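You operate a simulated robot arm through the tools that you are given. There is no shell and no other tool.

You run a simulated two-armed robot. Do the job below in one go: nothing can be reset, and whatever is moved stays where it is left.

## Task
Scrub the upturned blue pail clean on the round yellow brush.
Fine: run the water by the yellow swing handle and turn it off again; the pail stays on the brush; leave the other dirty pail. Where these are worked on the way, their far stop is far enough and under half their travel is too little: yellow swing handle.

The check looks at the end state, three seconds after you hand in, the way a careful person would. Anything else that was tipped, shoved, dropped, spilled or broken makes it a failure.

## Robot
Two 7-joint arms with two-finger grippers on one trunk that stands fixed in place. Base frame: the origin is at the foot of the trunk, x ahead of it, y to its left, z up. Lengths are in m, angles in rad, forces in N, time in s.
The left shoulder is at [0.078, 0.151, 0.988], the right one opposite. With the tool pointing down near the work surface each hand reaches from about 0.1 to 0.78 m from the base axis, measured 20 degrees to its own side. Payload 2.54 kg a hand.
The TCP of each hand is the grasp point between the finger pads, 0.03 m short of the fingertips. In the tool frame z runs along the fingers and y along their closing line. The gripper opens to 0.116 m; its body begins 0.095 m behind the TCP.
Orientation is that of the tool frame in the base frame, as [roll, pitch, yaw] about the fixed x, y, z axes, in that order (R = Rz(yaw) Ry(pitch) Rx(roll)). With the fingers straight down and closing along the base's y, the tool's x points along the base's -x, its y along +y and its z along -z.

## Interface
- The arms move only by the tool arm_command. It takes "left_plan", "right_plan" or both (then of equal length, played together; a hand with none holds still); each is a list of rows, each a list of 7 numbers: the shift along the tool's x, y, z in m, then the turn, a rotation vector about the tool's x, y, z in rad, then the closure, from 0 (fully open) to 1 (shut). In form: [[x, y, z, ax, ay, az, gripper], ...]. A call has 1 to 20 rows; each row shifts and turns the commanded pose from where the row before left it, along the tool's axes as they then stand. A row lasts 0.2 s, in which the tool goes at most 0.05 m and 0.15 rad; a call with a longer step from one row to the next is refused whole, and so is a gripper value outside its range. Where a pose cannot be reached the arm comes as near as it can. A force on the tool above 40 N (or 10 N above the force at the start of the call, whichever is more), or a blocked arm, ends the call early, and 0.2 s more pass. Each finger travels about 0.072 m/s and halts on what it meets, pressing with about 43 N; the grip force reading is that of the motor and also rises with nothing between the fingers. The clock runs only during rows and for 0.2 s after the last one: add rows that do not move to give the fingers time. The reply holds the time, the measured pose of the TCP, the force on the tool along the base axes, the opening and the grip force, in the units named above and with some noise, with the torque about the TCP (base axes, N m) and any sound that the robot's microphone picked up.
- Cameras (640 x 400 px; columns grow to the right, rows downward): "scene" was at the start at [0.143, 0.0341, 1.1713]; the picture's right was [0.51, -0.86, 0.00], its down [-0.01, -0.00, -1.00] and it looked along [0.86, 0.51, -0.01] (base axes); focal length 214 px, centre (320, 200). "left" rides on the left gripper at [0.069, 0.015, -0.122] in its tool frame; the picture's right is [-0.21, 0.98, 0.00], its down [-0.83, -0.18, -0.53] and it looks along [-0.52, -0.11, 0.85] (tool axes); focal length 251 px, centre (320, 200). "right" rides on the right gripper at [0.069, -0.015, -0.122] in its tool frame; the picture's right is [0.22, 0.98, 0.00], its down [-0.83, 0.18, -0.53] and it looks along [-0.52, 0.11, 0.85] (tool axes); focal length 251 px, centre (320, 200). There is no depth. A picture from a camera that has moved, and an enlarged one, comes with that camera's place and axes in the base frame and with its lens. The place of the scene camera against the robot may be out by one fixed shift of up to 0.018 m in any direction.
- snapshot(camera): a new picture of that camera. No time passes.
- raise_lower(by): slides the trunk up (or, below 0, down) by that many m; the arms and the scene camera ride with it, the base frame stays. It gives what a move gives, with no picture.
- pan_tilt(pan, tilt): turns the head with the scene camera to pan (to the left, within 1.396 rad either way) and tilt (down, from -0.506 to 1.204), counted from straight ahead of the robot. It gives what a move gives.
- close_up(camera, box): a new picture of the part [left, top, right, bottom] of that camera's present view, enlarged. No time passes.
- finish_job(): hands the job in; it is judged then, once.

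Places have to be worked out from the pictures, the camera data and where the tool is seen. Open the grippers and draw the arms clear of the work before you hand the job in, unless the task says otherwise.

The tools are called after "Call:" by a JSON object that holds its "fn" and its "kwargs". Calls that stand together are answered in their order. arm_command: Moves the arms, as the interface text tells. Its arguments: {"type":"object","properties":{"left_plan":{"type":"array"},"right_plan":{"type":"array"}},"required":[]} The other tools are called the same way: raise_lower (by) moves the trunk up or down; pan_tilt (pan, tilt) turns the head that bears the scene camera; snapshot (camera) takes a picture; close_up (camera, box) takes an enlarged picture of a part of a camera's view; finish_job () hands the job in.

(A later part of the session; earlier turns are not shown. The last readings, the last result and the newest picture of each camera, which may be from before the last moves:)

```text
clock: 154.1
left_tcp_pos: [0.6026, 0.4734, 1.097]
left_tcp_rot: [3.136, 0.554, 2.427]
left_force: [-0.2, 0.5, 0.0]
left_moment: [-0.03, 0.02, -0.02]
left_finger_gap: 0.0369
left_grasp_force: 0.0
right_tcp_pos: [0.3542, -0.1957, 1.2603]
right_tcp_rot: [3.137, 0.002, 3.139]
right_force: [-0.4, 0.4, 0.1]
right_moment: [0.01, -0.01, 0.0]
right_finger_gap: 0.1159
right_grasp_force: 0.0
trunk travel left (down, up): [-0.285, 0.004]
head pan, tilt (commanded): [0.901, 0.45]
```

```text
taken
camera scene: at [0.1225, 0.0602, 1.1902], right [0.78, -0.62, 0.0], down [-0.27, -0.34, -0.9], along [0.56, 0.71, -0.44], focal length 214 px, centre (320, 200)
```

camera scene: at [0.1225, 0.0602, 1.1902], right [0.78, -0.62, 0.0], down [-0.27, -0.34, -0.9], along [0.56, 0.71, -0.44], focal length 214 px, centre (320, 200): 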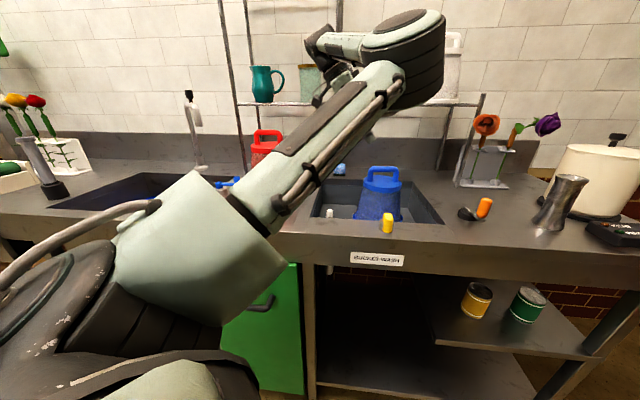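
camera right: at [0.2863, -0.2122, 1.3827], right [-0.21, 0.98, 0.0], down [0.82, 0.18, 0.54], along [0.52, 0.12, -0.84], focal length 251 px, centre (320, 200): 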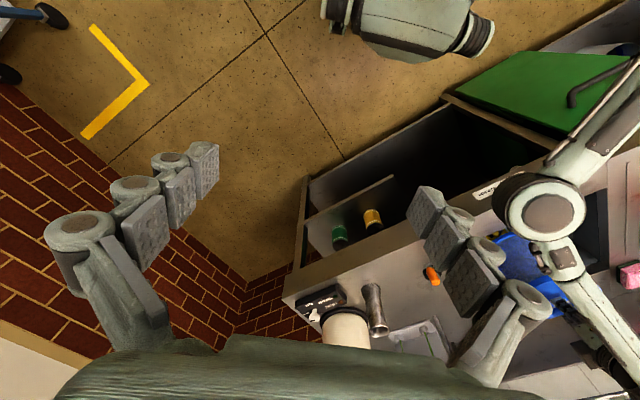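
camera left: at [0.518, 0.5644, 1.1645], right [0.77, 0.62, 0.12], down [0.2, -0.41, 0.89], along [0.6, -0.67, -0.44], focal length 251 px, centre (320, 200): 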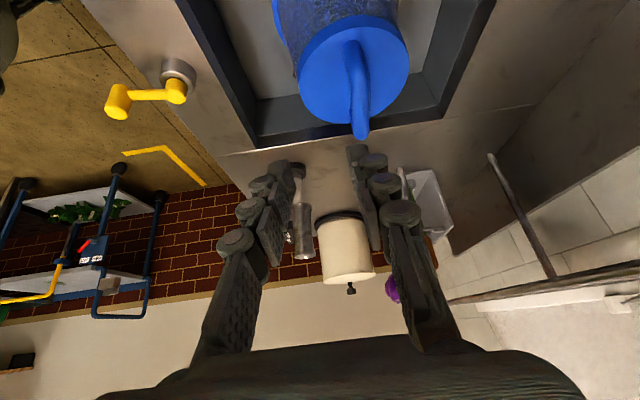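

The elbow is up again and the view is clear. I move to the pose in front of the knob from which I released it earlier.

Call:
{"fn": "arm_command", "kwargs": {"left_plan": [[0.0086, -0.0299, 0.0068, 0, 0, 0, 0.68], [0.0086, -0.0299, 0.0068, 0, 0, 0, 0.68], [0.0086, -0.0299, 0.0068, 0, 0, 0, 0.68], [0.0086, -0.0299, 0.0068, 0, 0, 0, 0.68], [0.0086, -0.0299, 0.0068, 0, 0, 0, 0.68], [0.0086, -0.0299, 0.0068, 0, 0, 0, 0.68], [0.0086, -0.0296, 0.007, 0, 0, 0, 0.68], [0, 0, 0, -0.0316, 0, -0.051, 0.68], [0, 0, 0, 0, 0, 0, 0.68]]}}

Call:
{"fn": "snapshot", "kwargs": {"camera": "left"}}

Call:
{"fn": "close_up", "kwargs": {"camera": "left", "box": [260, 60, 420, 180]}}

```text
clock: 156.1
left_tcp_pos: [0.4454, 0.3353, 1.0224]
left_tcp_rot: [-3.131, 0.558, 2.498]
left_force: [0.2, -0.3, 0.0]
left_moment: [-0.02, 0.04, 0.0]
left_finger_gap: 0.0373
left_grasp_force: 0.1
left hand out of reach, approached as far as the arm can: row 7, 8
right_tcp_pos: [0.3548, -0.1956, 1.2595]
right_tcp_rot: [3.141, 0.001, 3.14]
right_force: [-0.1, 0.3, -0.1]
right_moment: [0.01, 0.0, 0.02]
right_finger_gap: 0.116
right_grasp_force: 0.1
trunk travel left (down, up): [-0.285, 0.004]
head pan, tilt (commanded): [0.901, 0.45]
```

```text
taken
camera left: at [0.3569, 0.424, 1.0895], right [0.74, 0.67, 0.11], down [0.23, -0.39, 0.89], along [0.64, -0.63, -0.44], focal length 251 px, centre (320, 200)
```

left: 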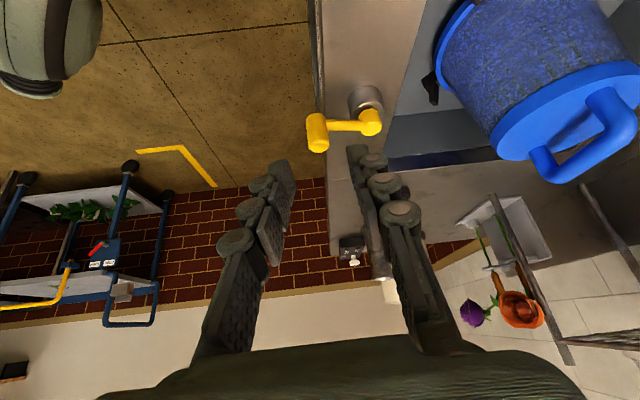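

```text
3.33 times, centred on (340, 120) of left
camera zoom: at [0.3569, 0.424, 1.0895], right [0.74, 0.67, 0.11], down [0.23, -0.39, 0.89], along [0.64, -0.63, -0.44], focal length 838 px, centre (253, 467)
```

zoom: 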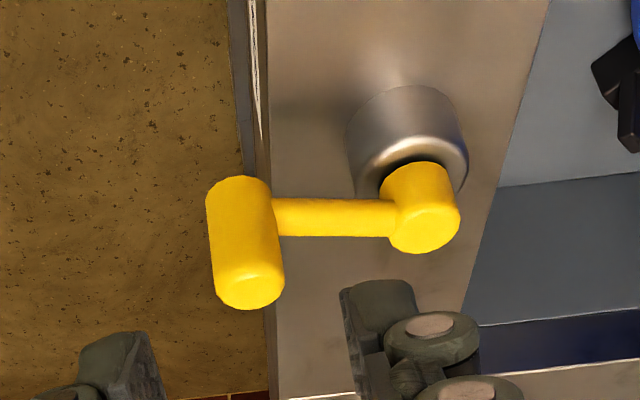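

The knob is centred between the fingertips about 9 cm ahead. I advance onto it and close.

Call:
{"fn": "arm_command", "kwargs": {"left_plan": [[-0.0016, -0.0008, 0.0287, 0, 0, 0, 0.6], [-0.0016, -0.0008, 0.0287, 0, 0, 0, 0.6], [-0.0016, -0.0009, 0.0286, 0, 0, 0, 0.6], [0, 0, 0, 0, 0, 0, 0.6]]}}

Call:
{"fn": "close_up", "kwargs": {"camera": "left", "box": [220, 60, 420, 200]}}

```text
clock: 157.1
left_tcp_pos: [0.4841, 0.2982, 0.951]
left_tcp_rot: [3.134, 0.556, 2.487]
left_force: [-0.3, 0.0, 0.7]
left_moment: [-0.04, 0.01, -0.04]
left_finger_gap: 0.0464
left_grasp_force: 0.0
right_tcp_pos: [0.3554, -0.198, 1.2595]
right_tcp_rot: [3.138, 0.001, 3.139]
right_force: [0.6, 0.4, -0.3]
right_moment: [0.01, 0.0, 0.01]
right_finger_gap: 0.1158
right_grasp_force: 0.1
trunk travel left (down, up): [-0.285, 0.004]
head pan, tilt (commanded): [0.901, 0.45]
```

```text
2.86 times, centred on (320, 130) of left
camera zoom: at [0.3956, 0.3844, 1.0201], right [0.74, 0.67, 0.12], down [0.22, -0.4, 0.89], along [0.64, -0.63, -0.44], focal length 718 px, centre (320, 400)
```

zoom: 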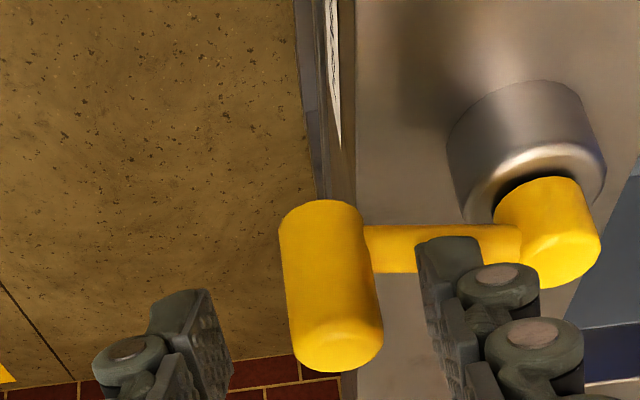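

The knob sits between the pads. I close on it.

Call:
{"fn": "arm_command", "kwargs": {"left_plan": [[0, 0.002, -0.002, 0, 0, 0, 0.6], [0, 0, 0, 0, 0, 0, 0.75], [0, 0, 0, 0, 0, 0, 1.0], [0, 0, 0, 0, 0, 0, 1.0]]}}

Call:
{"fn": "close_up", "kwargs": {"camera": "left", "box": [220, 60, 420, 200]}}

```text
clock: 158.1
left_tcp_pos: [0.4868, 0.3008, 0.952]
left_tcp_rot: [3.135, 0.558, 2.487]
left_force: [6.2, 6.1, 1.8]
left_moment: [0.35, -0.01, 0.09]
left_finger_gap: 0.0187
left_grasp_force: 43.8
right_tcp_pos: [0.3566, -0.1959, 1.2607]
right_tcp_rot: [3.139, 0.002, 3.139]
right_force: [-0.1, -0.4, -0.1]
right_moment: [-0.04, 0.02, -0.01]
right_finger_gap: 0.1158
right_grasp_force: 0.0
trunk travel left (down, up): [-0.285, 0.004]
head pan, tilt (commanded): [0.901, 0.45]
```

```text
2.86 times, centred on (320, 130) of left
camera zoom: at [0.3966, 0.3879, 1.0215], right [0.74, 0.67, 0.12], down [0.22, -0.4, 0.89], along [0.64, -0.63, -0.44], focal length 718 px, centre (320, 400)
```

zoom: 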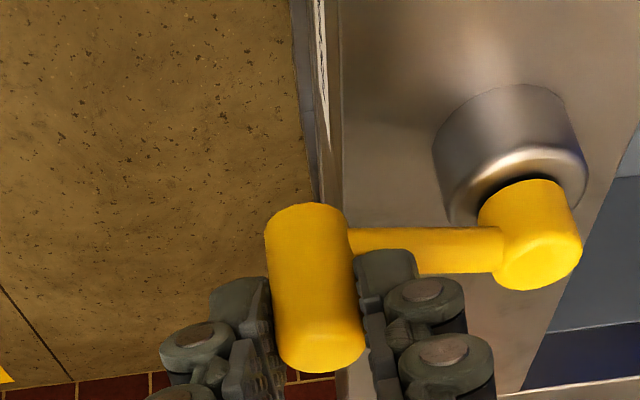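

The knob is held. I now lead it back along its arc toward the off position, first half way, turning the hand with it.

Call:
{"fn": "arm_command", "kwargs": {"left_plan": [[0.0038, 0.0022, -0.0024, 0.0292, 0, 0.0467, 1], [0.0038, 0.0022, -0.0024, 0.0292, 0, 0.0467, 1], [0.0037, 0.0024, -0.0023, 0.0292, 0, 0.0467, 1], [0.0036, 0.0024, -0.0022, 0.0292, 0, 0.0467, 1], [0.0036, 0.0026, -0.0022, 0.0292, 0, 0.0467, 1], [0.0036, 0.0027, -0.0023, 0.0292, 0, 0.0467, 1], [0.0035, 0.0029, -0.0022, 0.0292, 0, 0.0467, 1], [0.0035, 0.003, -0.0022, 0.0292, 0, 0.0467, 1]]}}

Call:
{"fn": "close_up", "kwargs": {"camera": "left", "box": [220, 60, 420, 200]}}

Call:
{"fn": "close_up", "kwargs": {"camera": "scene", "box": [310, 150, 450, 240]}}

```text
clock: 159.9
left_tcp_pos: [0.4788, 0.3391, 0.953]
left_tcp_rot: [3.139, 0.555, 2.048]
left_force: [16.7, -6.9, -2.5]
left_moment: [-0.59, -0.51, -0.19]
left_finger_gap: 0.0188
left_grasp_force: 43.8
right_tcp_pos: [0.3567, -0.1963, 1.2591]
right_tcp_rot: [3.136, 0.003, 3.139]
right_force: [0.2, 0.4, 0.3]
right_moment: [-0.03, -0.03, 0.0]
right_finger_gap: 0.116
right_grasp_force: 0.1
trunk travel left (down, up): [-0.285, 0.004]
head pan, tilt (commanded): [0.901, 0.45]
```

```text
2.86 times, centred on (320, 130) of left
camera zoom: at [0.4348, 0.4559, 1.0216], right [0.95, 0.29, 0.12], down [0.03, -0.46, 0.89], along [0.31, -0.84, -0.44], focal length 718 px, centre (320, 400)
```

zoom: 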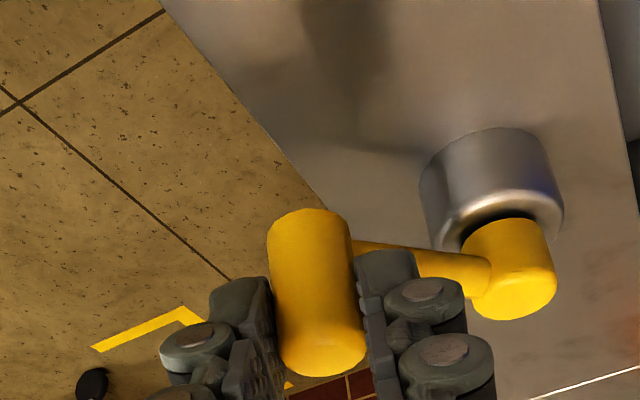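

```text
4.44 times, centred on (380, 195) of scene
camera zoom: at [0.1243, 0.0595, 1.19], right [0.78, -0.62, 0.0], down [-0.27, -0.34, -0.9], along [0.56, 0.71, -0.44], focal length 953 px, centre (53, 222)
```

zoom: 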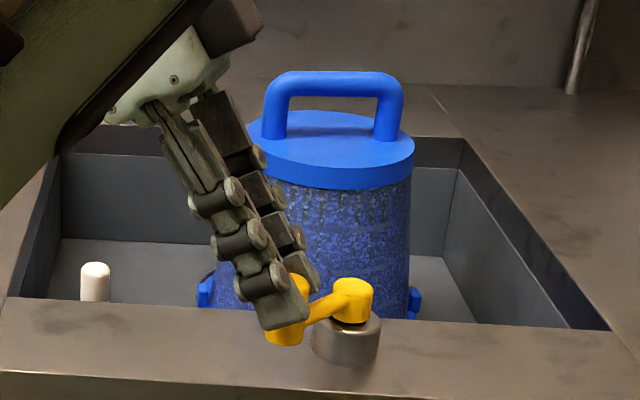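

The handle is half way back. I ease the outward pull by 2 mm and lead it the rest of the way to the off stop.

Call:
{"fn": "arm_command", "kwargs": {"left_plan": [[0.0025, 0.0049, -0.0016, 0.0292, 0, 0.0467, 1], [0.0033, 0.003, -0.0021, 0.0292, 0, 0.0467, 1], [0.0032, 0.0033, -0.002, 0.0292, 0, 0.0467, 1], [0.0031, 0.0035, -0.0019, 0.0292, 0, 0.0467, 1], [0.003, 0.0034, -0.0019, 0.0292, 0, 0.0467, 1], [0.0031, 0.0037, -0.0019, 0.0292, 0, 0.0467, 1], [0.0028, 0.0037, -0.0018, 0.0292, 0, 0.0467, 1], [0.0028, 0.0038, -0.0017, 0.0292, 0, 0.0467, 1]]}}

Call:
{"fn": "close_up", "kwargs": {"camera": "left", "box": [220, 60, 420, 200]}}

Call:
{"fn": "close_up", "kwargs": {"camera": "scene", "box": [310, 150, 450, 240]}}

```text
clock: 161.7
left_tcp_pos: [0.4964, 0.3754, 0.9531]
left_tcp_rot: [3.141, 0.554, 1.609]
left_force: [-11.9, 4.1, -13.1]
left_moment: [0.19, 0.32, -0.47]
left_finger_gap: 0.019
left_grasp_force: 44.1
right_tcp_pos: [0.3545, -0.1956, 1.2603]
right_tcp_rot: [3.14, 0.001, 3.14]
right_force: [0.2, 0.5, 0.5]
right_moment: [0.0, 0.01, 0.01]
right_finger_gap: 0.1162
right_grasp_force: 0.1
trunk travel left (down, up): [-0.285, 0.004]
head pan, tilt (commanded): [0.901, 0.45]
```

```text
2.86 times, centred on (320, 130) of left
camera zoom: at [0.507, 0.5006, 1.0221], right [0.98, -0.15, 0.11], down [-0.16, -0.43, 0.89], along [-0.08, -0.89, -0.45], focal length 718 px, centre (320, 400)
```

zoom: 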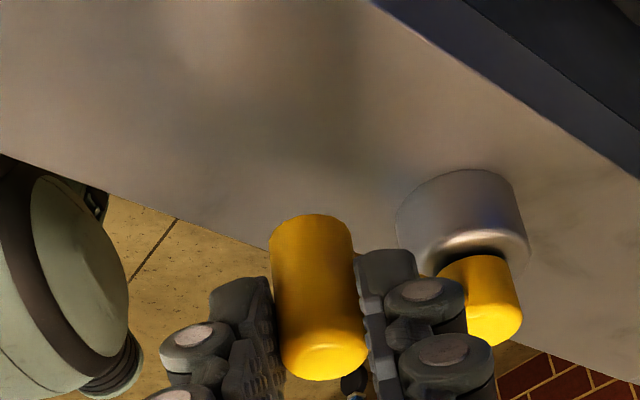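

```text
4.44 times, centred on (380, 195) of scene
camera zoom: at [0.1225, 0.0611, 1.1901], right [0.78, -0.62, 0.0], down [-0.27, -0.34, -0.9], along [0.56, 0.71, -0.44], focal length 953 px, centre (53, 222)
```

zoom: 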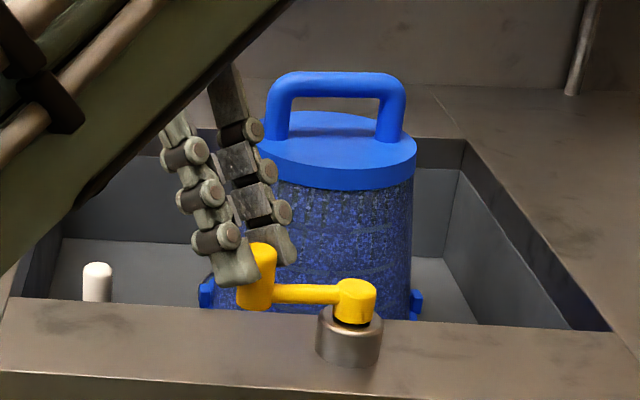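

The handle is nearly back at its starting angle. I push it gently the last few millimetres against the off stop.

Call:
{"fn": "arm_command", "kwargs": {"left_plan": [[0.002, 0.0025, -0.0012, 0, 0, 0, 1], [0.002, 0.0025, -0.0012, 0, 0, 0, 1], [0, 0, 0, 0, 0, 0, 1]]}}

Call:
{"fn": "close_up", "kwargs": {"camera": "scene", "box": [310, 150, 450, 240]}}

```text
clock: 162.5
left_tcp_pos: [0.4998, 0.3784, 0.9529]
left_tcp_rot: [-3.136, 0.554, 1.611]
left_force: [-25.5, -2.6, -15.2]
left_moment: [0.12, 0.48, -0.54]
left_finger_gap: 0.019
left_grasp_force: 44.7
right_tcp_pos: [0.3556, -0.1964, 1.2613]
right_tcp_rot: [3.141, 0.003, 3.138]
right_force: [-0.4, 0.2, 0.1]
right_moment: [0.02, 0.0, -0.01]
right_finger_gap: 0.116
right_grasp_force: 0.1
trunk travel left (down, up): [-0.285, 0.004]
head pan, tilt (commanded): [0.901, 0.45]
```

```text
4.44 times, centred on (380, 195) of scene
camera zoom: at [0.1213, 0.0606, 1.1903], right [0.78, -0.62, 0.0], down [-0.27, -0.34, -0.9], along [0.56, 0.71, -0.43], focal length 953 px, centre (53, 222)
```

zoom: 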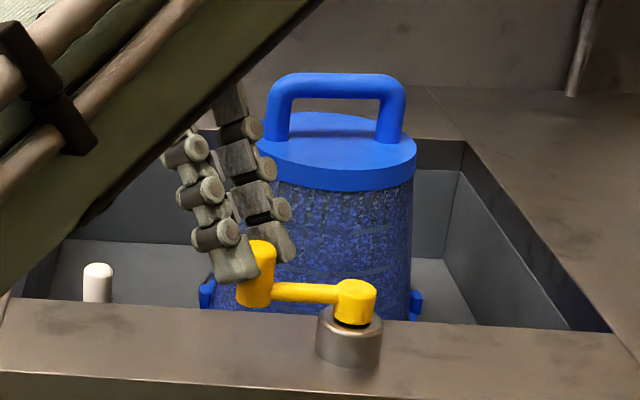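

The handle is at its off stop; the pail is unchanged, still dirty. I release the knob and back off along the fingers.

Call:
{"fn": "arm_command", "kwargs": {"left_plan": [[-0.002, -0.0025, 0.0012, 0, 0, 0, 1], [0, 0, 0, 0, 0, 0, 0.85], [0, 0, 0, 0, 0, 0, 0.65], [0, 0, 0, 0, 0, 0, 0.55], [0, 0, -0.015, 0, 0, 0, 0.55], [0, 0, -0.025, 0, 0, 0, 0.55], [0, 0, -0.025, 0, 0, 0, 0.55], [0, 0, -0.025, 0, 0, 0, 0.55]]}}

Call:
{"fn": "close_up", "kwargs": {"camera": "scene", "box": [310, 150, 450, 240]}}

Call:
{"fn": "snapshot", "kwargs": {"camera": "left"}}

```text
clock: 164.3
left_tcp_pos: [0.4975, 0.4252, 1.0297]
left_tcp_rot: [3.141, 0.553, 1.608]
left_force: [0.0, 0.0, 0.9]
left_moment: [0.0, -0.01, 0.04]
left_finger_gap: 0.0523
left_grasp_force: 0.0
right_tcp_pos: [0.3557, -0.1965, 1.2605]
right_tcp_rot: [3.138, 0.004, 3.14]
right_force: [-0.4, 0.4, 0.2]
right_moment: [0.01, -0.01, 0.02]
right_finger_gap: 0.1156
right_grasp_force: 0.0
trunk travel left (down, up): [-0.285, 0.004]
head pan, tilt (commanded): [0.901, 0.45]
```

```text
4.44 times, centred on (380, 195) of scene
camera zoom: at [0.1222, 0.06, 1.1903], right [0.78, -0.62, 0.0], down [-0.27, -0.34, -0.9], along [0.56, 0.71, -0.43], focal length 953 px, centre (53, 222)
```

zoom: 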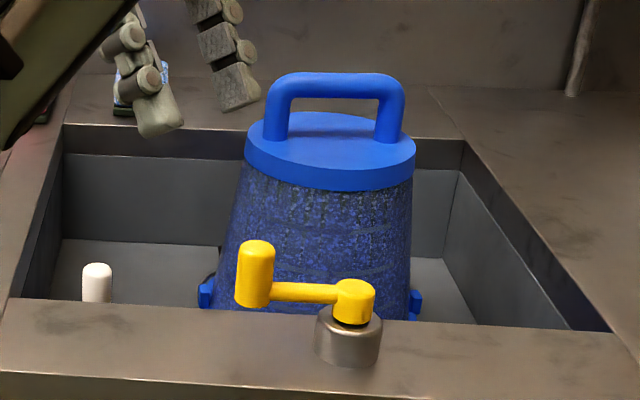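

```text
taken
camera left: at [0.5078, 0.5489, 1.0983], right [0.98, -0.15, 0.11], down [-0.17, -0.43, 0.89], along [-0.08, -0.89, -0.45], focal length 251 px, centre (320, 200)
```

left: 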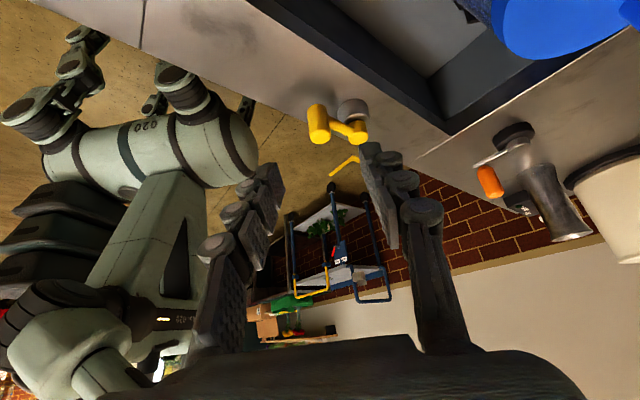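

The handle is back exactly where it started and the water is off, so the pail can now be lifted without risk of spraying. I go back to the pail to lift it clear and inspect brush and stand properly.

Call:
{"fn": "arm_command", "kwargs": {"left_plan": [[0, 0, 0, -0.0724, 0, -0.1163, 0.57], [0, 0, 0, -0.0724, 0, -0.1163, 0.57], [0, 0, 0, -0.0724, 0, -0.1163, 0.57], [0, 0, 0, -0.0724, 0, -0.1163, 0.57], [0, 0, 0, -0.0724, 0, -0.1163, 0.57], [0, 0, 0, -0.0724, 0, -0.1163, 0.57], [-0.0129, 0.0248, -0.0036, 0, 0, 0, 0.57], [-0.0129, 0.0248, -0.0036, 0, 0, 0, 0.57], [-0.0129, 0.0248, -0.0036, 0, 0, 0, 0.57], [-0.0129, 0.0248, -0.0036, 0, 0, 0, 0.57], [-0.0129, 0.0248, -0.0036, 0, 0, 0, 0.57], [-0.0127, 0.0249, -0.0037, 0, 0, 0, 0.57]]}}

Call:
{"fn": "snapshot", "kwargs": {"camera": "left"}}

Call:
{"fn": "close_up", "kwargs": {"camera": "left", "box": [200, 0, 440, 200]}}

```text
clock: 166.9
left_tcp_pos: [0.6361, 0.5032, 1.0913]
left_tcp_rot: [3.136, 0.555, 2.428]
left_force: [-0.4, 0.5, -0.2]
left_moment: [0.03, 0.01, 0.02]
left_finger_gap: 0.0499
left_grasp_force: 0.1
right_tcp_pos: [0.3553, -0.1976, 1.2604]
right_tcp_rot: [3.14, 0.002, 3.139]
right_force: [-0.2, -0.4, -0.5]
right_moment: [-0.01, 0.01, -0.01]
right_finger_gap: 0.1161
right_grasp_force: 0.0
trunk travel left (down, up): [-0.285, 0.004]
head pan, tilt (commanded): [0.901, 0.45]
```

```text
taken
camera left: at [0.5519, 0.5955, 1.1602], right [0.78, 0.62, 0.12], down [0.2, -0.41, 0.89], along [0.6, -0.67, -0.44], focal length 251 px, centre (320, 200)
```

left: 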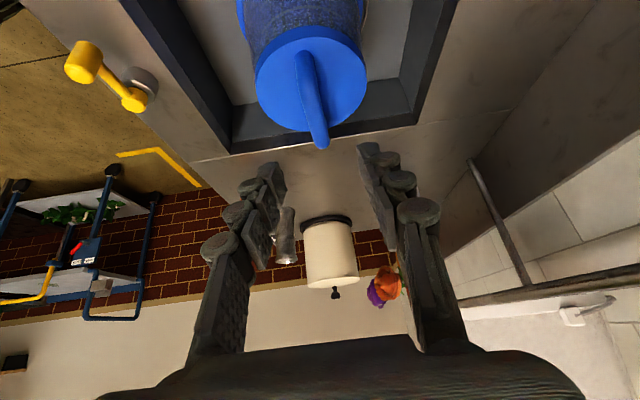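

```text
2.00 times, centred on (320, 100) of left
camera zoom: at [0.5519, 0.5955, 1.1602], right [0.78, 0.62, 0.12], down [0.2, -0.41, 0.89], along [0.6, -0.67, -0.44], focal length 503 px, centre (320, 400)
```

zoom: 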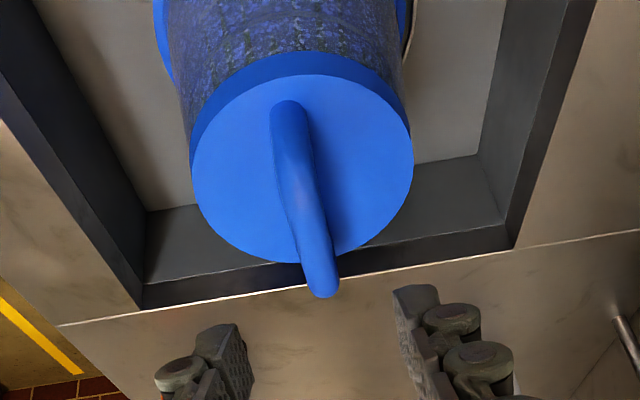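

The pail's bar is centred between the fingers. I grip it again and lift it 12 cm, clear of the brush, now that the water is off.

Call:
{"fn": "arm_command", "kwargs": {"left_plan": [[0.0007, -0.0005, 0.0243, 0, 0, 0, 0.57], [0.0007, -0.0005, 0.0243, 0, 0, 0, 0.57], [0.0007, -0.0005, 0.0243, 0, 0, 0, 0.57], [0.0006, -0.0005, 0.0243, 0, 0, 0, 0.57], [0.0006, -0.0005, 0.0243, 0, 0, 0, 0.57], [0, 0, 0, 0, 0, 0, 0.75], [0, 0, 0, 0, 0, 0, 1.0], [0, 0, 0, 0, 0, 0, 1.0], [0, 0, 0, 0, 0, 0, 1.0], [-0.0105, 0, -0.017, 0, 0, 0, 1], [-0.0158, 0, -0.0255, 0, 0, 0, 1], [-0.0158, 0, -0.0255, 0, 0, 0, 1], [-0.0158, 0, -0.0255, 0, 0, 0, 1], [-0.0053, 0, -0.0085, 0, 0, 0, 1]]}}

Call:
{"fn": "close_up", "kwargs": {"camera": "scene", "box": [310, 110, 450, 240]}}

Call:
{"fn": "snapshot", "kwargs": {"camera": "right"}}

Call:
{"fn": "close_up", "kwargs": {"camera": "scene", "box": [350, 180, 420, 230]}}

```text
clock: 169.9
left_tcp_pos: [0.6811, 0.46, 1.1039]
left_tcp_rot: [3.136, 0.552, 2.428]
left_force: [-0.4, 0.7, -2.7]
left_moment: [0.0, 0.05, -0.01]
left_finger_gap: 0.0162
left_grasp_force: 42.3
right_tcp_pos: [0.3568, -0.198, 1.26]
right_tcp_rot: [3.139, 0.001, 3.14]
right_force: [0.4, 0.3, -0.4]
right_moment: [0.01, -0.02, -0.02]
right_finger_gap: 0.1159
right_grasp_force: 0.0
trunk travel left (down, up): [-0.285, 0.004]
head pan, tilt (commanded): [0.901, 0.45]
```

```text
3.08 times, centred on (380, 175) of scene
camera zoom: at [0.1228, 0.0602, 1.1902], right [0.78, -0.62, 0.0], down [-0.27, -0.34, -0.9], along [0.56, 0.71, -0.44], focal length 660 px, centre (135, 277)
```

zoom: 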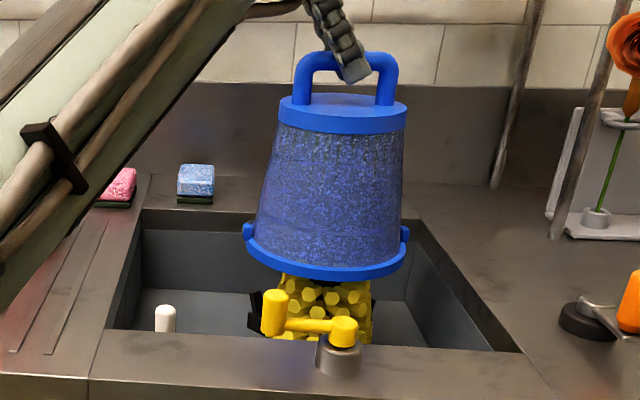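

```text
taken
camera right: at [0.2861, -0.2123, 1.3827], right [-0.21, 0.98, 0.0], down [0.82, 0.18, 0.54], along [0.52, 0.12, -0.84], focal length 251 px, centre (320, 200)
```

right: 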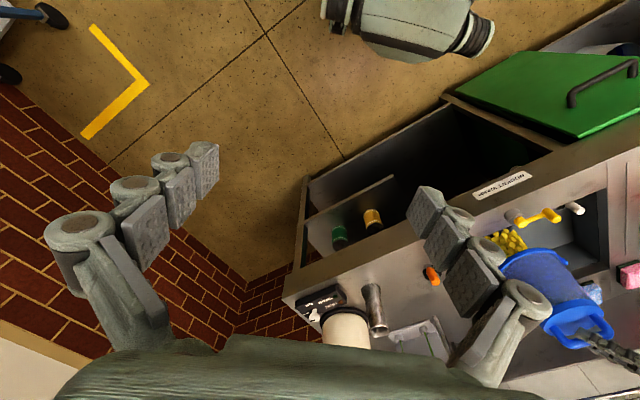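

```text
8.00 times, centred on (385, 205) of scene
camera zoom: at [0.1228, 0.0602, 1.1902], right [0.78, -0.62, 0.0], down [-0.27, -0.34, -0.9], along [0.56, 0.71, -0.44], focal length 1716 px, centre (-200, 160)
```

zoom: 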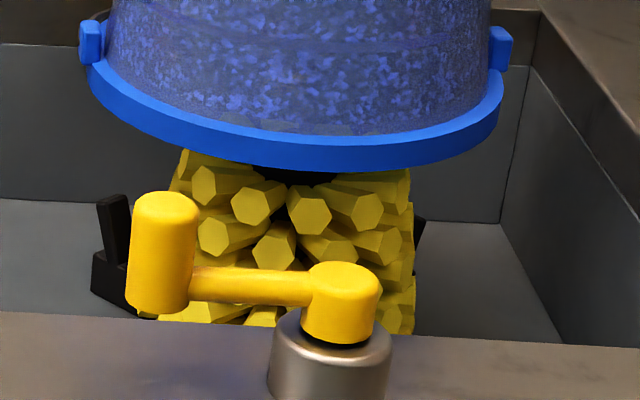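

With the water off the pale jets are gone, confirming they were water. The posts lean outward like a funnel, and earlier views showed the rim touching posts on the left and back but not in front, so the pail may be sitting off-centre on their slopes instead of fully down. I carry the pail aside and close the right gripper so its camera gets a free view of the stand.

Call:
{"fn": "arm_command", "kwargs": {"left_plan": [[-0.0158, 0, -0.0255, 0, 0, 0, 1], [0.021, 0.0, -0.0131, 0, 0, 0, 1], [0.021, 0.0, -0.0131, 0, 0, 0, 1], [0.021, 0.0, -0.0131, 0, 0, 0, 1], [0.021, 0.0, -0.0131, 0, 0, 0, 1], [0.021, 0.0, -0.0131, 0, 0, 0, 1], [0.021, 0.0, -0.0131, 0, 0, 0, 1], [0.021, 0.0, -0.0131, 0, 0, 0, 1], [0.021, 0.0, -0.0131, 0, 0, 0, 1], [0, 0, 0, 0, 0, 0, 1]], "right_plan": [[0, 0, 0, 0, 0, 0, 0.3], [0, 0, 0, 0, 0, 0, 0.6], [0, 0, 0, 0, 0, 0, 0.9], [0, 0, 0, 0, 0, 0, 1], [0, 0, 0, 0, 0, 0, 1], [0, 0, 0, 0, 0, 0, 1], [0, 0, 0, 0, 0, 0, 1], [0, 0, 0, 0, 0, 0, 1], [0, 0, 0, 0, 0, 0, 1], [0, 0, 0, 0, 0, 0, 1]]}}

Call:
{"fn": "snapshot", "kwargs": {"camera": "right"}}

Call:
{"fn": "snapshot", "kwargs": {"camera": "scene"}}

```text
clock: 172.1
left_tcp_pos: [0.5304, 0.5903, 1.1345]
left_tcp_rot: [3.136, 0.555, 2.426]
left_force: [0.0, 0.0, -2.5]
left_moment: [0.03, 0.01, 0.0]
left_finger_gap: 0.0165
left_grasp_force: 41.8
right_tcp_pos: [0.3564, -0.1965, 1.2604]
right_tcp_rot: [3.139, 0.003, 3.141]
right_force: [0.3, 0.1, -0.5]
right_moment: [0.0, 0.02, -0.03]
right_finger_gap: 0.0
right_grasp_force: 28.4
trunk travel left (down, up): [-0.285, 0.004]
head pan, tilt (commanded): [0.901, 0.45]
```

```text
taken
camera right: at [0.2863, -0.2123, 1.3827], right [-0.21, 0.98, 0.0], down [0.82, 0.18, 0.54], along [0.52, 0.12, -0.84], focal length 251 px, centre (320, 200)
```

right: 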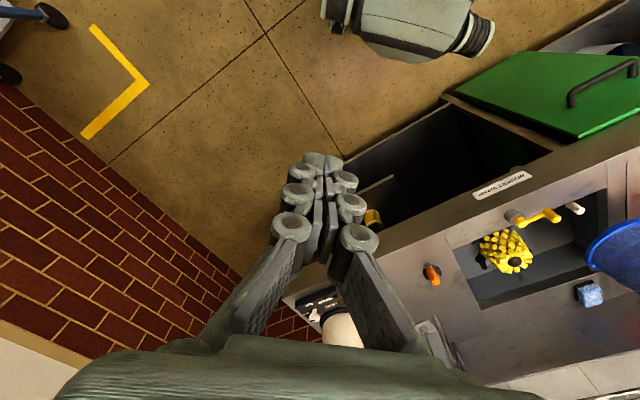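

```text
taken
camera scene: at [0.1229, 0.0602, 1.1902], right [0.78, -0.62, 0.0], down [-0.27, -0.34, -0.9], along [0.56, 0.71, -0.44], focal length 214 px, centre (320, 200)
```

scene: 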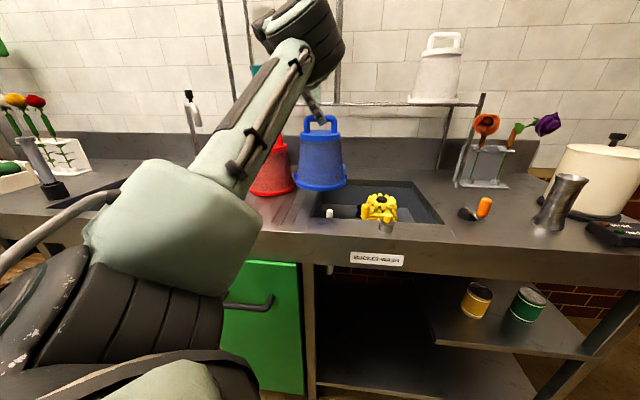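

The brush stand is fully visible now. I enlarge it from both cameras.

Call:
{"fn": "close_up", "kwargs": {"camera": "right", "box": [460, 200, 560, 290]}}

Call:
{"fn": "close_up", "kwargs": {"camera": "scene", "box": [340, 175, 420, 235]}}

Call:
{"fn": "snapshot", "kwargs": {"camera": "left"}}

```text
4.44 times, centred on (510, 245) of right
camera zoom: at [0.2863, -0.2123, 1.3827], right [-0.21, 0.98, 0.0], down [0.82, 0.18, 0.54], along [0.52, 0.12, -0.84], focal length 1118 px, centre (-524, 0)
```

zoom: 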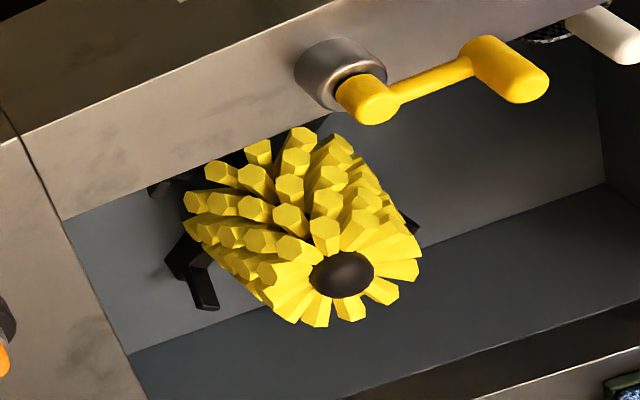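

```text
6.67 times, centred on (380, 205) of scene
camera zoom: at [0.1229, 0.0602, 1.1902], right [0.78, -0.62, 0.0], down [-0.27, -0.34, -0.9], along [0.56, 0.71, -0.44], focal length 1430 px, centre (-80, 167)
```

zoom: 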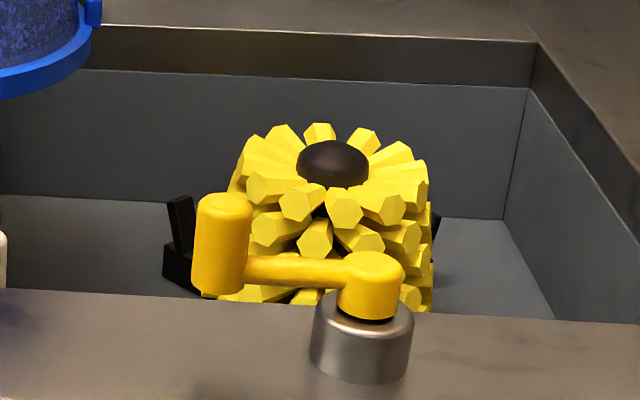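

```text
taken
camera left: at [0.4459, 0.6822, 1.2035], right [0.78, 0.62, 0.12], down [0.2, -0.42, 0.89], along [0.6, -0.67, -0.44], focal length 251 px, centre (320, 200)
```

left: 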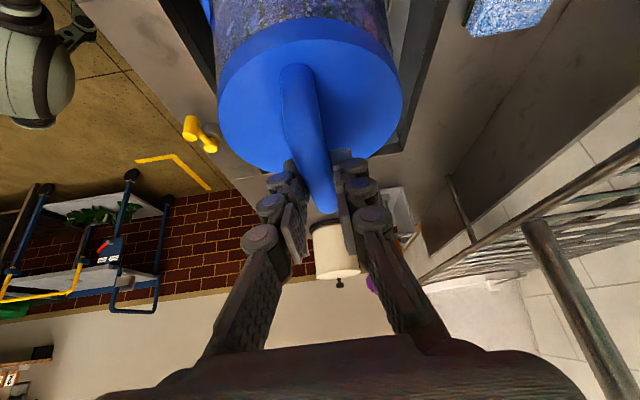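

These views settle the geometry: the brush axis is at about (0.695, 0.458), and the stand's arms are about 2.4 cm high, exactly where the rim rested, so the pail was seated correctly, only about 5 mm off-centre. I carry it back, centre it better this time, and lower it most of the way.

Call:
{"fn": "arm_command", "kwargs": {"left_plan": [[-0.0214, 0.0007, 0.0133, 0, 0, 0, 1], [-0.0214, 0.0007, 0.0133, 0, 0, 0, 1], [-0.0214, 0.0007, 0.0133, 0, 0, 0, 1], [-0.0214, 0.0007, 0.0133, 0, 0, 0, 1], [-0.0214, 0.0007, 0.0133, 0, 0, 0, 1], [-0.0214, 0.0007, 0.0133, 0, 0, 0, 1], [-0.0214, 0.0008, 0.0133, 0, 0, 0, 1], [-0.0217, 0.0009, 0.013, 0, 0, 0, 1], [0, 0, 0, 0, 0, 0, 1], [0.0132, 0, 0.0213, 0, 0, 0, 1], [0.0132, 0, 0.0213, 0, 0, 0, 1]]}}

Call:
{"fn": "close_up", "kwargs": {"camera": "scene", "box": [320, 130, 440, 235]}}

Call:
{"fn": "close_up", "kwargs": {"camera": "right", "box": [460, 190, 600, 330]}}

```text
clock: 174.5
left_tcp_pos: [0.6862, 0.461, 1.085]
left_tcp_rot: [3.137, 0.556, 2.427]
left_force: [0.7, -0.3, -3.0]
left_moment: [0.01, -0.02, 0.01]
left_finger_gap: 0.0166
left_grasp_force: 42.4
right_tcp_pos: [0.3559, -0.1967, 1.2605]
right_tcp_rot: [3.139, 0.001, 3.141]
right_force: [-0.1, -0.1, -0.2]
right_moment: [0.0, 0.0, -0.01]
right_finger_gap: 0.0
right_grasp_force: 28.4
trunk travel left (down, up): [-0.285, 0.004]
head pan, tilt (commanded): [0.901, 0.45]
```

```text
3.81 times, centred on (380, 182) of scene
camera zoom: at [0.123, 0.0602, 1.1902], right [0.78, -0.62, 0.0], down [-0.27, -0.34, -0.9], along [0.56, 0.71, -0.44], focal length 817 px, centre (91, 267)
```

zoom: 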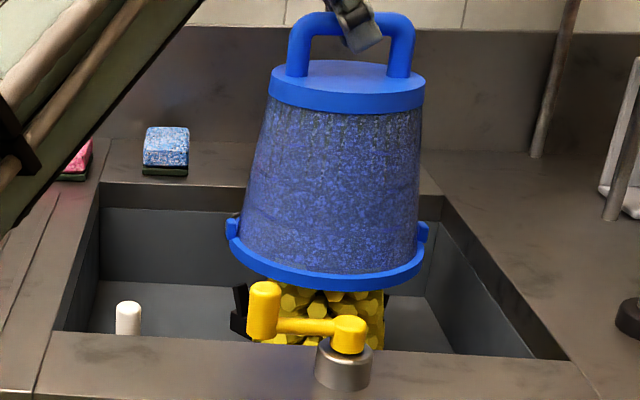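

```text
2.86 times, centred on (530, 260) of right
camera zoom: at [0.2864, -0.2123, 1.3827], right [-0.21, 0.98, 0.0], down [0.82, 0.18, 0.54], along [0.52, 0.12, -0.84], focal length 718 px, centre (-280, 29)
```

zoom: 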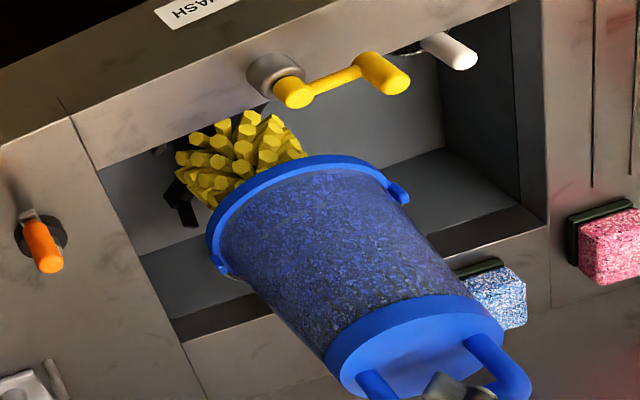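

The pail hangs centred over the brush. I lower it onto the arms of the stand.

Call:
{"fn": "arm_command", "kwargs": {"left_plan": [[0.0132, 0, 0.0213, 0, 0, 0, 1], [0.0132, 0, 0.0213, 0, 0, 0, 1], [0.0132, 0, 0.0213, 0, 0, 0, 1], [0.0053, 0, 0.0085, 0, 0, 0, 1], [0.0032, 0, 0.0051, 0, 0, 0, 1], [0.0016, 0, 0.0026, 0, 0, 0, 1], [0.0016, 0, 0.0026, 0, 0, 0, 1], [0, 0, 0, 0, 0, 0, 1]]}}

Call:
{"fn": "close_up", "kwargs": {"camera": "scene", "box": [320, 150, 440, 235]}}

```text
clock: 176.3
left_tcp_pos: [0.6883, 0.4615, 0.989]
left_tcp_rot: [3.137, 0.555, 2.426]
left_force: [0.7, 0.0, -2.5]
left_moment: [0.01, 0.01, -0.01]
left_finger_gap: 0.0166
left_grasp_force: 42.2
right_tcp_pos: [0.3551, -0.1967, 1.26]
right_tcp_rot: [3.138, 0.002, 3.139]
right_force: [-0.4, 0.0, -0.7]
right_moment: [0.03, 0.02, 0.0]
right_finger_gap: 0.0002
right_grasp_force: 29.0
trunk travel left (down, up): [-0.285, 0.004]
head pan, tilt (commanded): [0.901, 0.45]
```

```text
4.71 times, centred on (380, 192) of scene
camera zoom: at [0.1228, 0.0602, 1.1902], right [0.78, -0.62, 0.0], down [-0.27, -0.34, -0.9], along [0.56, 0.71, -0.44], focal length 1009 px, centre (38, 235)
```

zoom: 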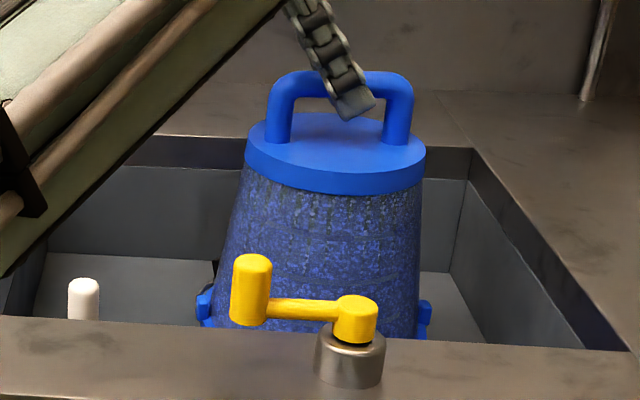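

Still hanging free. I lower in further 3 mm steps until the stand takes the weight.

Call:
{"fn": "arm_command", "kwargs": {"left_plan": [[0.0016, 0, 0.0026, 0, 0, 0, 1], [0.0016, 0, 0.0026, 0, 0, 0, 1], [0, 0, 0, 0, 0, 0, 1]]}}

```text
clock: 177.1
left_tcp_pos: [0.6887, 0.4612, 0.9844]
left_tcp_rot: [3.129, 0.559, 2.424]
left_force: [2.6, 2.7, 14.5]
left_moment: [0.44, 0.42, -0.12]
left_finger_gap: 0.0166
left_grasp_force: 41.5
right_tcp_pos: [0.354, -0.1985, 1.2617]
right_tcp_rot: [3.138, 0.004, 3.14]
right_force: [0.0, 0.0, -0.4]
right_moment: [0.05, 0.0, 0.02]
right_finger_gap: 0.0002
right_grasp_force: 28.3
trunk travel left (down, up): [-0.285, 0.004]
head pan, tilt (commanded): [0.901, 0.45]
```

The stand carries the pail now. I ease off, release, and withdraw along the fingers.

Call:
{"fn": "arm_command", "kwargs": {"left_plan": [[-0.0016, 0, -0.0026, 0, 0, 0, 1], [0, 0, 0, 0, 0, 0, 0.85], [0, 0, 0, 0, 0, 0, 0.7], [0, 0, 0, 0, 0, 0, 0.57], [0, 0, -0.02, 0, 0, 0, 0.57], [0, 0, -0.03, 0, 0, 0, 0.57], [0, 0, -0.04, 0, 0, 0, 0.57], [0, 0, -0.03, 0, 0, 0, 0.57]]}}

Call:
{"fn": "close_up", "kwargs": {"camera": "scene", "box": [310, 150, 450, 240]}}

Call:
{"fn": "close_up", "kwargs": {"camera": "right", "box": [440, 190, 600, 330]}}

```text
clock: 178.9
left_tcp_pos: [0.6398, 0.5019, 1.0884]
left_tcp_rot: [3.136, 0.553, 2.429]
left_force: [-0.1, 0.3, 0.1]
left_moment: [0.02, -0.02, -0.02]
left_finger_gap: 0.05
left_grasp_force: 0.1
right_tcp_pos: [0.3555, -0.1975, 1.261]
right_tcp_rot: [3.138, 0.004, 3.14]
right_force: [0.2, -0.3, -0.1]
right_moment: [0.04, -0.03, -0.01]
right_finger_gap: 0.0001
right_grasp_force: 28.6
trunk travel left (down, up): [-0.285, 0.004]
head pan, tilt (commanded): [0.901, 0.45]
```

```text
4.44 times, centred on (380, 195) of scene
camera zoom: at [0.1223, 0.06, 1.1903], right [0.78, -0.62, 0.0], down [-0.27, -0.34, -0.9], along [0.56, 0.71, -0.43], focal length 953 px, centre (53, 222)
```

zoom: 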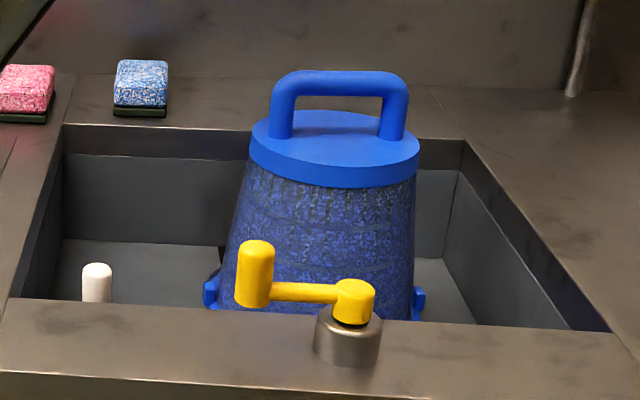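

```text
2.86 times, centred on (520, 260) of right
camera zoom: at [0.2854, -0.2125, 1.3829], right [-0.21, 0.98, 0.0], down [0.82, 0.18, 0.54], along [0.52, 0.12, -0.84], focal length 718 px, centre (-251, 29)
```

zoom: 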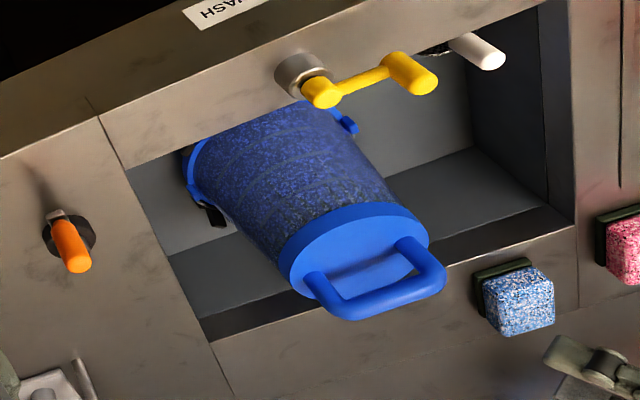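

The pail is seated and better centred. I return to the yellow handle to open the water again, this time to leave the pail completely untouched under the running water for a long while.

Call:
{"fn": "arm_command", "kwargs": {"left_plan": [[0.0129, -0.0248, 0.0036, 0, 0, 0, 0.55], [0.0129, -0.0248, 0.0036, 0, 0, 0, 0.55], [0.0129, -0.0248, 0.0036, 0, 0, 0, 0.55], [0.0129, -0.0248, 0.0036, 0, 0, 0, 0.55], [0.0129, -0.0248, 0.0036, 0, 0, 0, 0.55], [0.0127, -0.0249, 0.0037, 0, 0, 0, 0.55], [0, 0, 0, 0.0724, 0, 0.1163, 0.55], [0, 0, 0, 0.0724, 0, 0.1163, 0.55], [0, 0, 0, 0.0724, 0, 0.1163, 0.55], [0, 0, 0, 0.0724, 0, 0.1163, 0.55], [0, 0, 0, 0.0724, 0, 0.1163, 0.55], [0, 0, 0, 0.0724, 0, 0.1163, 0.55], [0, 0, 0, 0, 0, 0, 0.55]]}}

Call:
{"fn": "close_up", "kwargs": {"camera": "left", "box": [230, 60, 430, 200]}}

```text
clock: 181.7
left_tcp_pos: [0.4999, 0.4267, 1.0278]
left_tcp_rot: [3.14, 0.555, 1.605]
left_force: [-0.5, -0.1, 0.8]
left_moment: [0.01, 0.02, 0.01]
left_finger_gap: 0.0523
left_grasp_force: 0.2
right_tcp_pos: [0.3552, -0.1979, 1.2588]
right_tcp_rot: [3.139, 0.003, 3.138]
right_force: [-0.2, 0.2, 0.0]
right_moment: [-0.02, 0.01, 0.03]
right_finger_gap: 0.0001
right_grasp_force: 28.9
trunk travel left (down, up): [-0.285, 0.004]
head pan, tilt (commanded): [0.901, 0.45]
```

```text
2.86 times, centred on (330, 130) of left
camera zoom: at [0.5112, 0.5502, 1.0963], right [0.98, -0.15, 0.11], down [-0.17, -0.43, 0.89], along [-0.08, -0.89, -0.45], focal length 718 px, centre (291, 400)
```

zoom: 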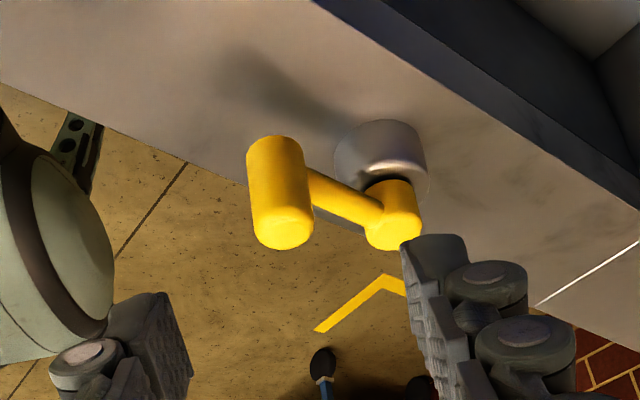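

The knob is centred ahead of the fingers. I advance 9 cm and close on it.

Call:
{"fn": "arm_command", "kwargs": {"left_plan": [[-0.0004, -0.0009, 0.0302, 0, 0, 0, 0.55], [-0.0004, -0.0009, 0.0302, 0, 0, 0, 0.55], [-0.0003, -0.0009, 0.0301, 0, 0, 0, 0.55], [0, 0, 0, 0, 0, 0, 0.55], [0, 0, 0, 0, 0, 0, 0.75], [0, 0, 0, 0, 0, 0, 1.0], [0, 0, 0, 0, 0, 0, 1.0]]}}

Call:
{"fn": "close_up", "kwargs": {"camera": "left", "box": [220, 60, 420, 200]}}

```text
clock: 183.3
left_tcp_pos: [0.4997, 0.378, 0.951]
left_tcp_rot: [3.141, 0.554, 1.607]
left_force: [-1.5, -2.2, -2.8]
left_moment: [0.19, -0.02, -0.05]
left_finger_gap: 0.019
left_grasp_force: 44.4
right_tcp_pos: [0.356, -0.1983, 1.2601]
right_tcp_rot: [3.138, 0.002, 3.139]
right_force: [0.3, -0.3, 0.7]
right_moment: [0.02, 0.01, -0.04]
right_finger_gap: 0.0
right_grasp_force: 28.8
trunk travel left (down, up): [-0.285, 0.004]
head pan, tilt (commanded): [0.901, 0.45]
```

```text
2.86 times, centred on (320, 130) of left
camera zoom: at [0.5094, 0.5021, 1.0202], right [0.98, -0.15, 0.11], down [-0.17, -0.43, 0.89], along [-0.08, -0.89, -0.45], focal length 718 px, centre (320, 400)
```

zoom: 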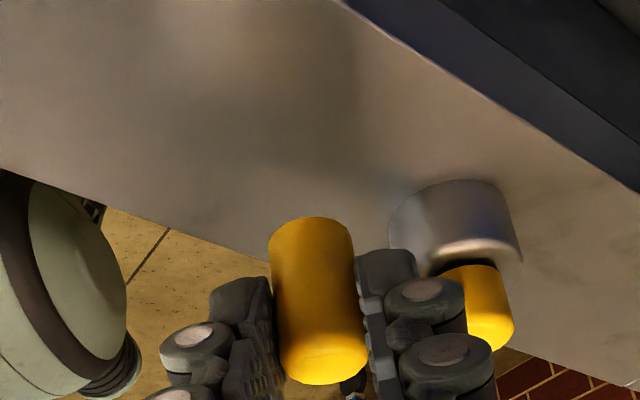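

The knob is held. I lead it again along the opening arc, first half.

Call:
{"fn": "arm_command", "kwargs": {"left_plan": [[-0.0028, -0.0039, 0.0018, -0.029, 0, -0.0468, 1], [-0.003, -0.0038, 0.0018, -0.029, 0, -0.0468, 1], [-0.0029, -0.0037, 0.0018, -0.029, 0, -0.0468, 1], [-0.0032, -0.0035, 0.002, -0.029, 0, -0.0468, 1], [-0.0039, -0.0035, 0.0006, -0.029, 0, -0.0468, 1], [-0.0041, -0.0034, 0.0007, -0.029, 0, -0.0468, 1], [-0.0033, -0.0032, 0.0021, -0.029, 0, -0.0468, 1], [-0.0033, -0.0032, 0.0021, -0.029, 0, -0.0468, 1]]}}

Call:
{"fn": "arm_command", "kwargs": {"left_plan": [[-0.0035, -0.003, 0.0022, -0.029, 0, -0.0468, 1], [-0.0035, -0.0029, 0.0022, -0.029, 0, -0.0468, 1], [-0.0035, -0.0028, 0.0022, -0.029, 0, -0.0468, 1], [-0.0036, -0.0027, 0.0022, -0.029, 0, -0.0468, 1], [-0.0037, -0.0024, 0.0023, -0.029, 0, -0.0468, 1], [-0.0037, -0.0024, 0.0023, -0.029, 0, -0.0468, 1], [-0.0037, -0.0022, 0.0023, -0.029, 0, -0.0468, 1], [-0.0038, -0.0022, 0.0024, -0.029, 0, -0.0468, 1]]}}

Call:
{"fn": "close_up", "kwargs": {"camera": "left", "box": [220, 60, 420, 200]}}

Call:
{"fn": "close_up", "kwargs": {"camera": "scene", "box": [310, 150, 450, 240]}}

```text
clock: 185.1
left_tcp_pos: [0.4812, 0.3439, 0.9518]
left_tcp_rot: [-3.138, 0.555, 2.052]
left_force: [-7.8, 5.3, -15.7]
left_moment: [0.5, 0.31, 0.18]
left_finger_gap: 0.0189
left_grasp_force: 44.3
right_tcp_pos: [0.356, -0.1952, 1.2594]
right_tcp_rot: [3.14, 0.003, 3.141]
right_force: [-0.5, 0.6, -0.6]
right_moment: [0.0, 0.02, -0.02]
right_finger_gap: 0.0
right_grasp_force: 28.8
trunk travel left (down, up): [-0.285, 0.004]
head pan, tilt (commanded): [0.901, 0.45]
```

```text
clock: 186.9
left_tcp_pos: [0.4841, 0.3048, 0.9516]
left_tcp_rot: [-3.14, 0.552, 2.492]
left_force: [-7.8, 2.9, -23.8]
left_moment: [0.24, 0.31, 0.35]
left_finger_gap: 0.019
left_grasp_force: 43.9
right_tcp_pos: [0.3563, -0.1955, 1.2601]
right_tcp_rot: [3.139, 0.002, 3.138]
right_force: [0.5, 0.8, -0.2]
right_moment: [-0.01, 0.0, 0.01]
right_finger_gap: 0.0001
right_grasp_force: 29.0
trunk travel left (down, up): [-0.285, 0.004]
head pan, tilt (commanded): [0.901, 0.45]
```

```text
2.86 times, centred on (320, 130) of left
camera zoom: at [0.3955, 0.3921, 1.0212], right [0.74, 0.67, 0.11], down [0.23, -0.4, 0.89], along [0.64, -0.63, -0.45], focal length 718 px, centre (320, 400)
```

zoom: 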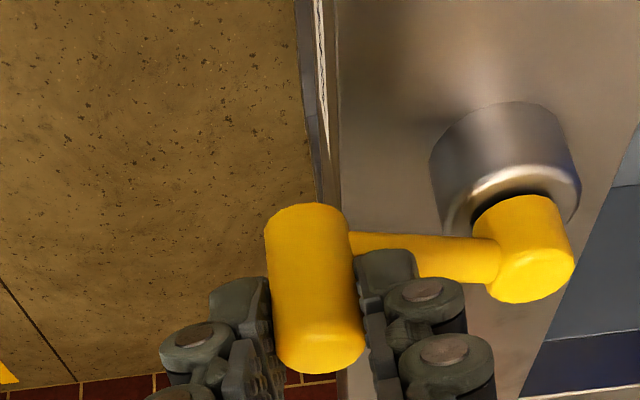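

```text
4.44 times, centred on (380, 195) of scene
camera zoom: at [0.1236, 0.0614, 1.1899], right [0.78, -0.62, 0.0], down [-0.27, -0.34, -0.9], along [0.56, 0.7, -0.44], focal length 953 px, centre (53, 222)
```

zoom: 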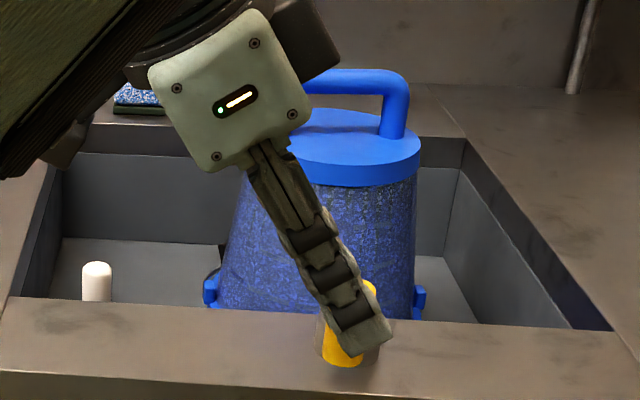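

The handle is at about 213 degrees again. I press it on gently to make sure it is against the far stop.

Call:
{"fn": "arm_command", "kwargs": {"left_plan": [[-0.0027, -0.0011, 0.0018, -0.012, 0, -0.019, 1], [-0.0027, -0.0011, 0.0018, -0.012, 0, -0.019, 1], [0, 0, 0, 0, 0, 0, 1]]}}

Call:
{"fn": "close_up", "kwargs": {"camera": "scene", "box": [310, 150, 450, 240]}}

```text
clock: 187.7
left_tcp_pos: [0.4876, 0.2997, 0.9528]
left_tcp_rot: [3.14, 0.552, 2.533]
left_force: [-16.0, 6.3, -18.7]
left_moment: [0.24, 0.61, -0.13]
left_finger_gap: 0.0188
left_grasp_force: 43.7
right_tcp_pos: [0.355, -0.195, 1.2597]
right_tcp_rot: [-3.142, 0.003, 3.14]
right_force: [0.1, -0.6, -0.4]
right_moment: [0.03, -0.02, 0.0]
right_finger_gap: 0.0
right_grasp_force: 28.5
trunk travel left (down, up): [-0.285, 0.004]
head pan, tilt (commanded): [0.901, 0.45]
```

```text
4.44 times, centred on (380, 195) of scene
camera zoom: at [0.1224, 0.0614, 1.1902], right [0.78, -0.62, 0.0], down [-0.27, -0.34, -0.9], along [0.56, 0.7, -0.44], focal length 953 px, centre (53, 222)
```

zoom: 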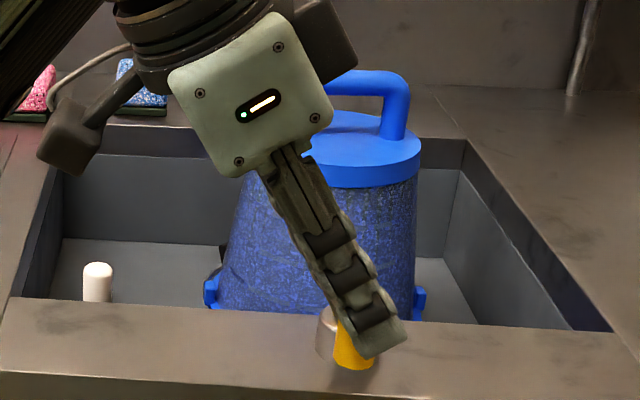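

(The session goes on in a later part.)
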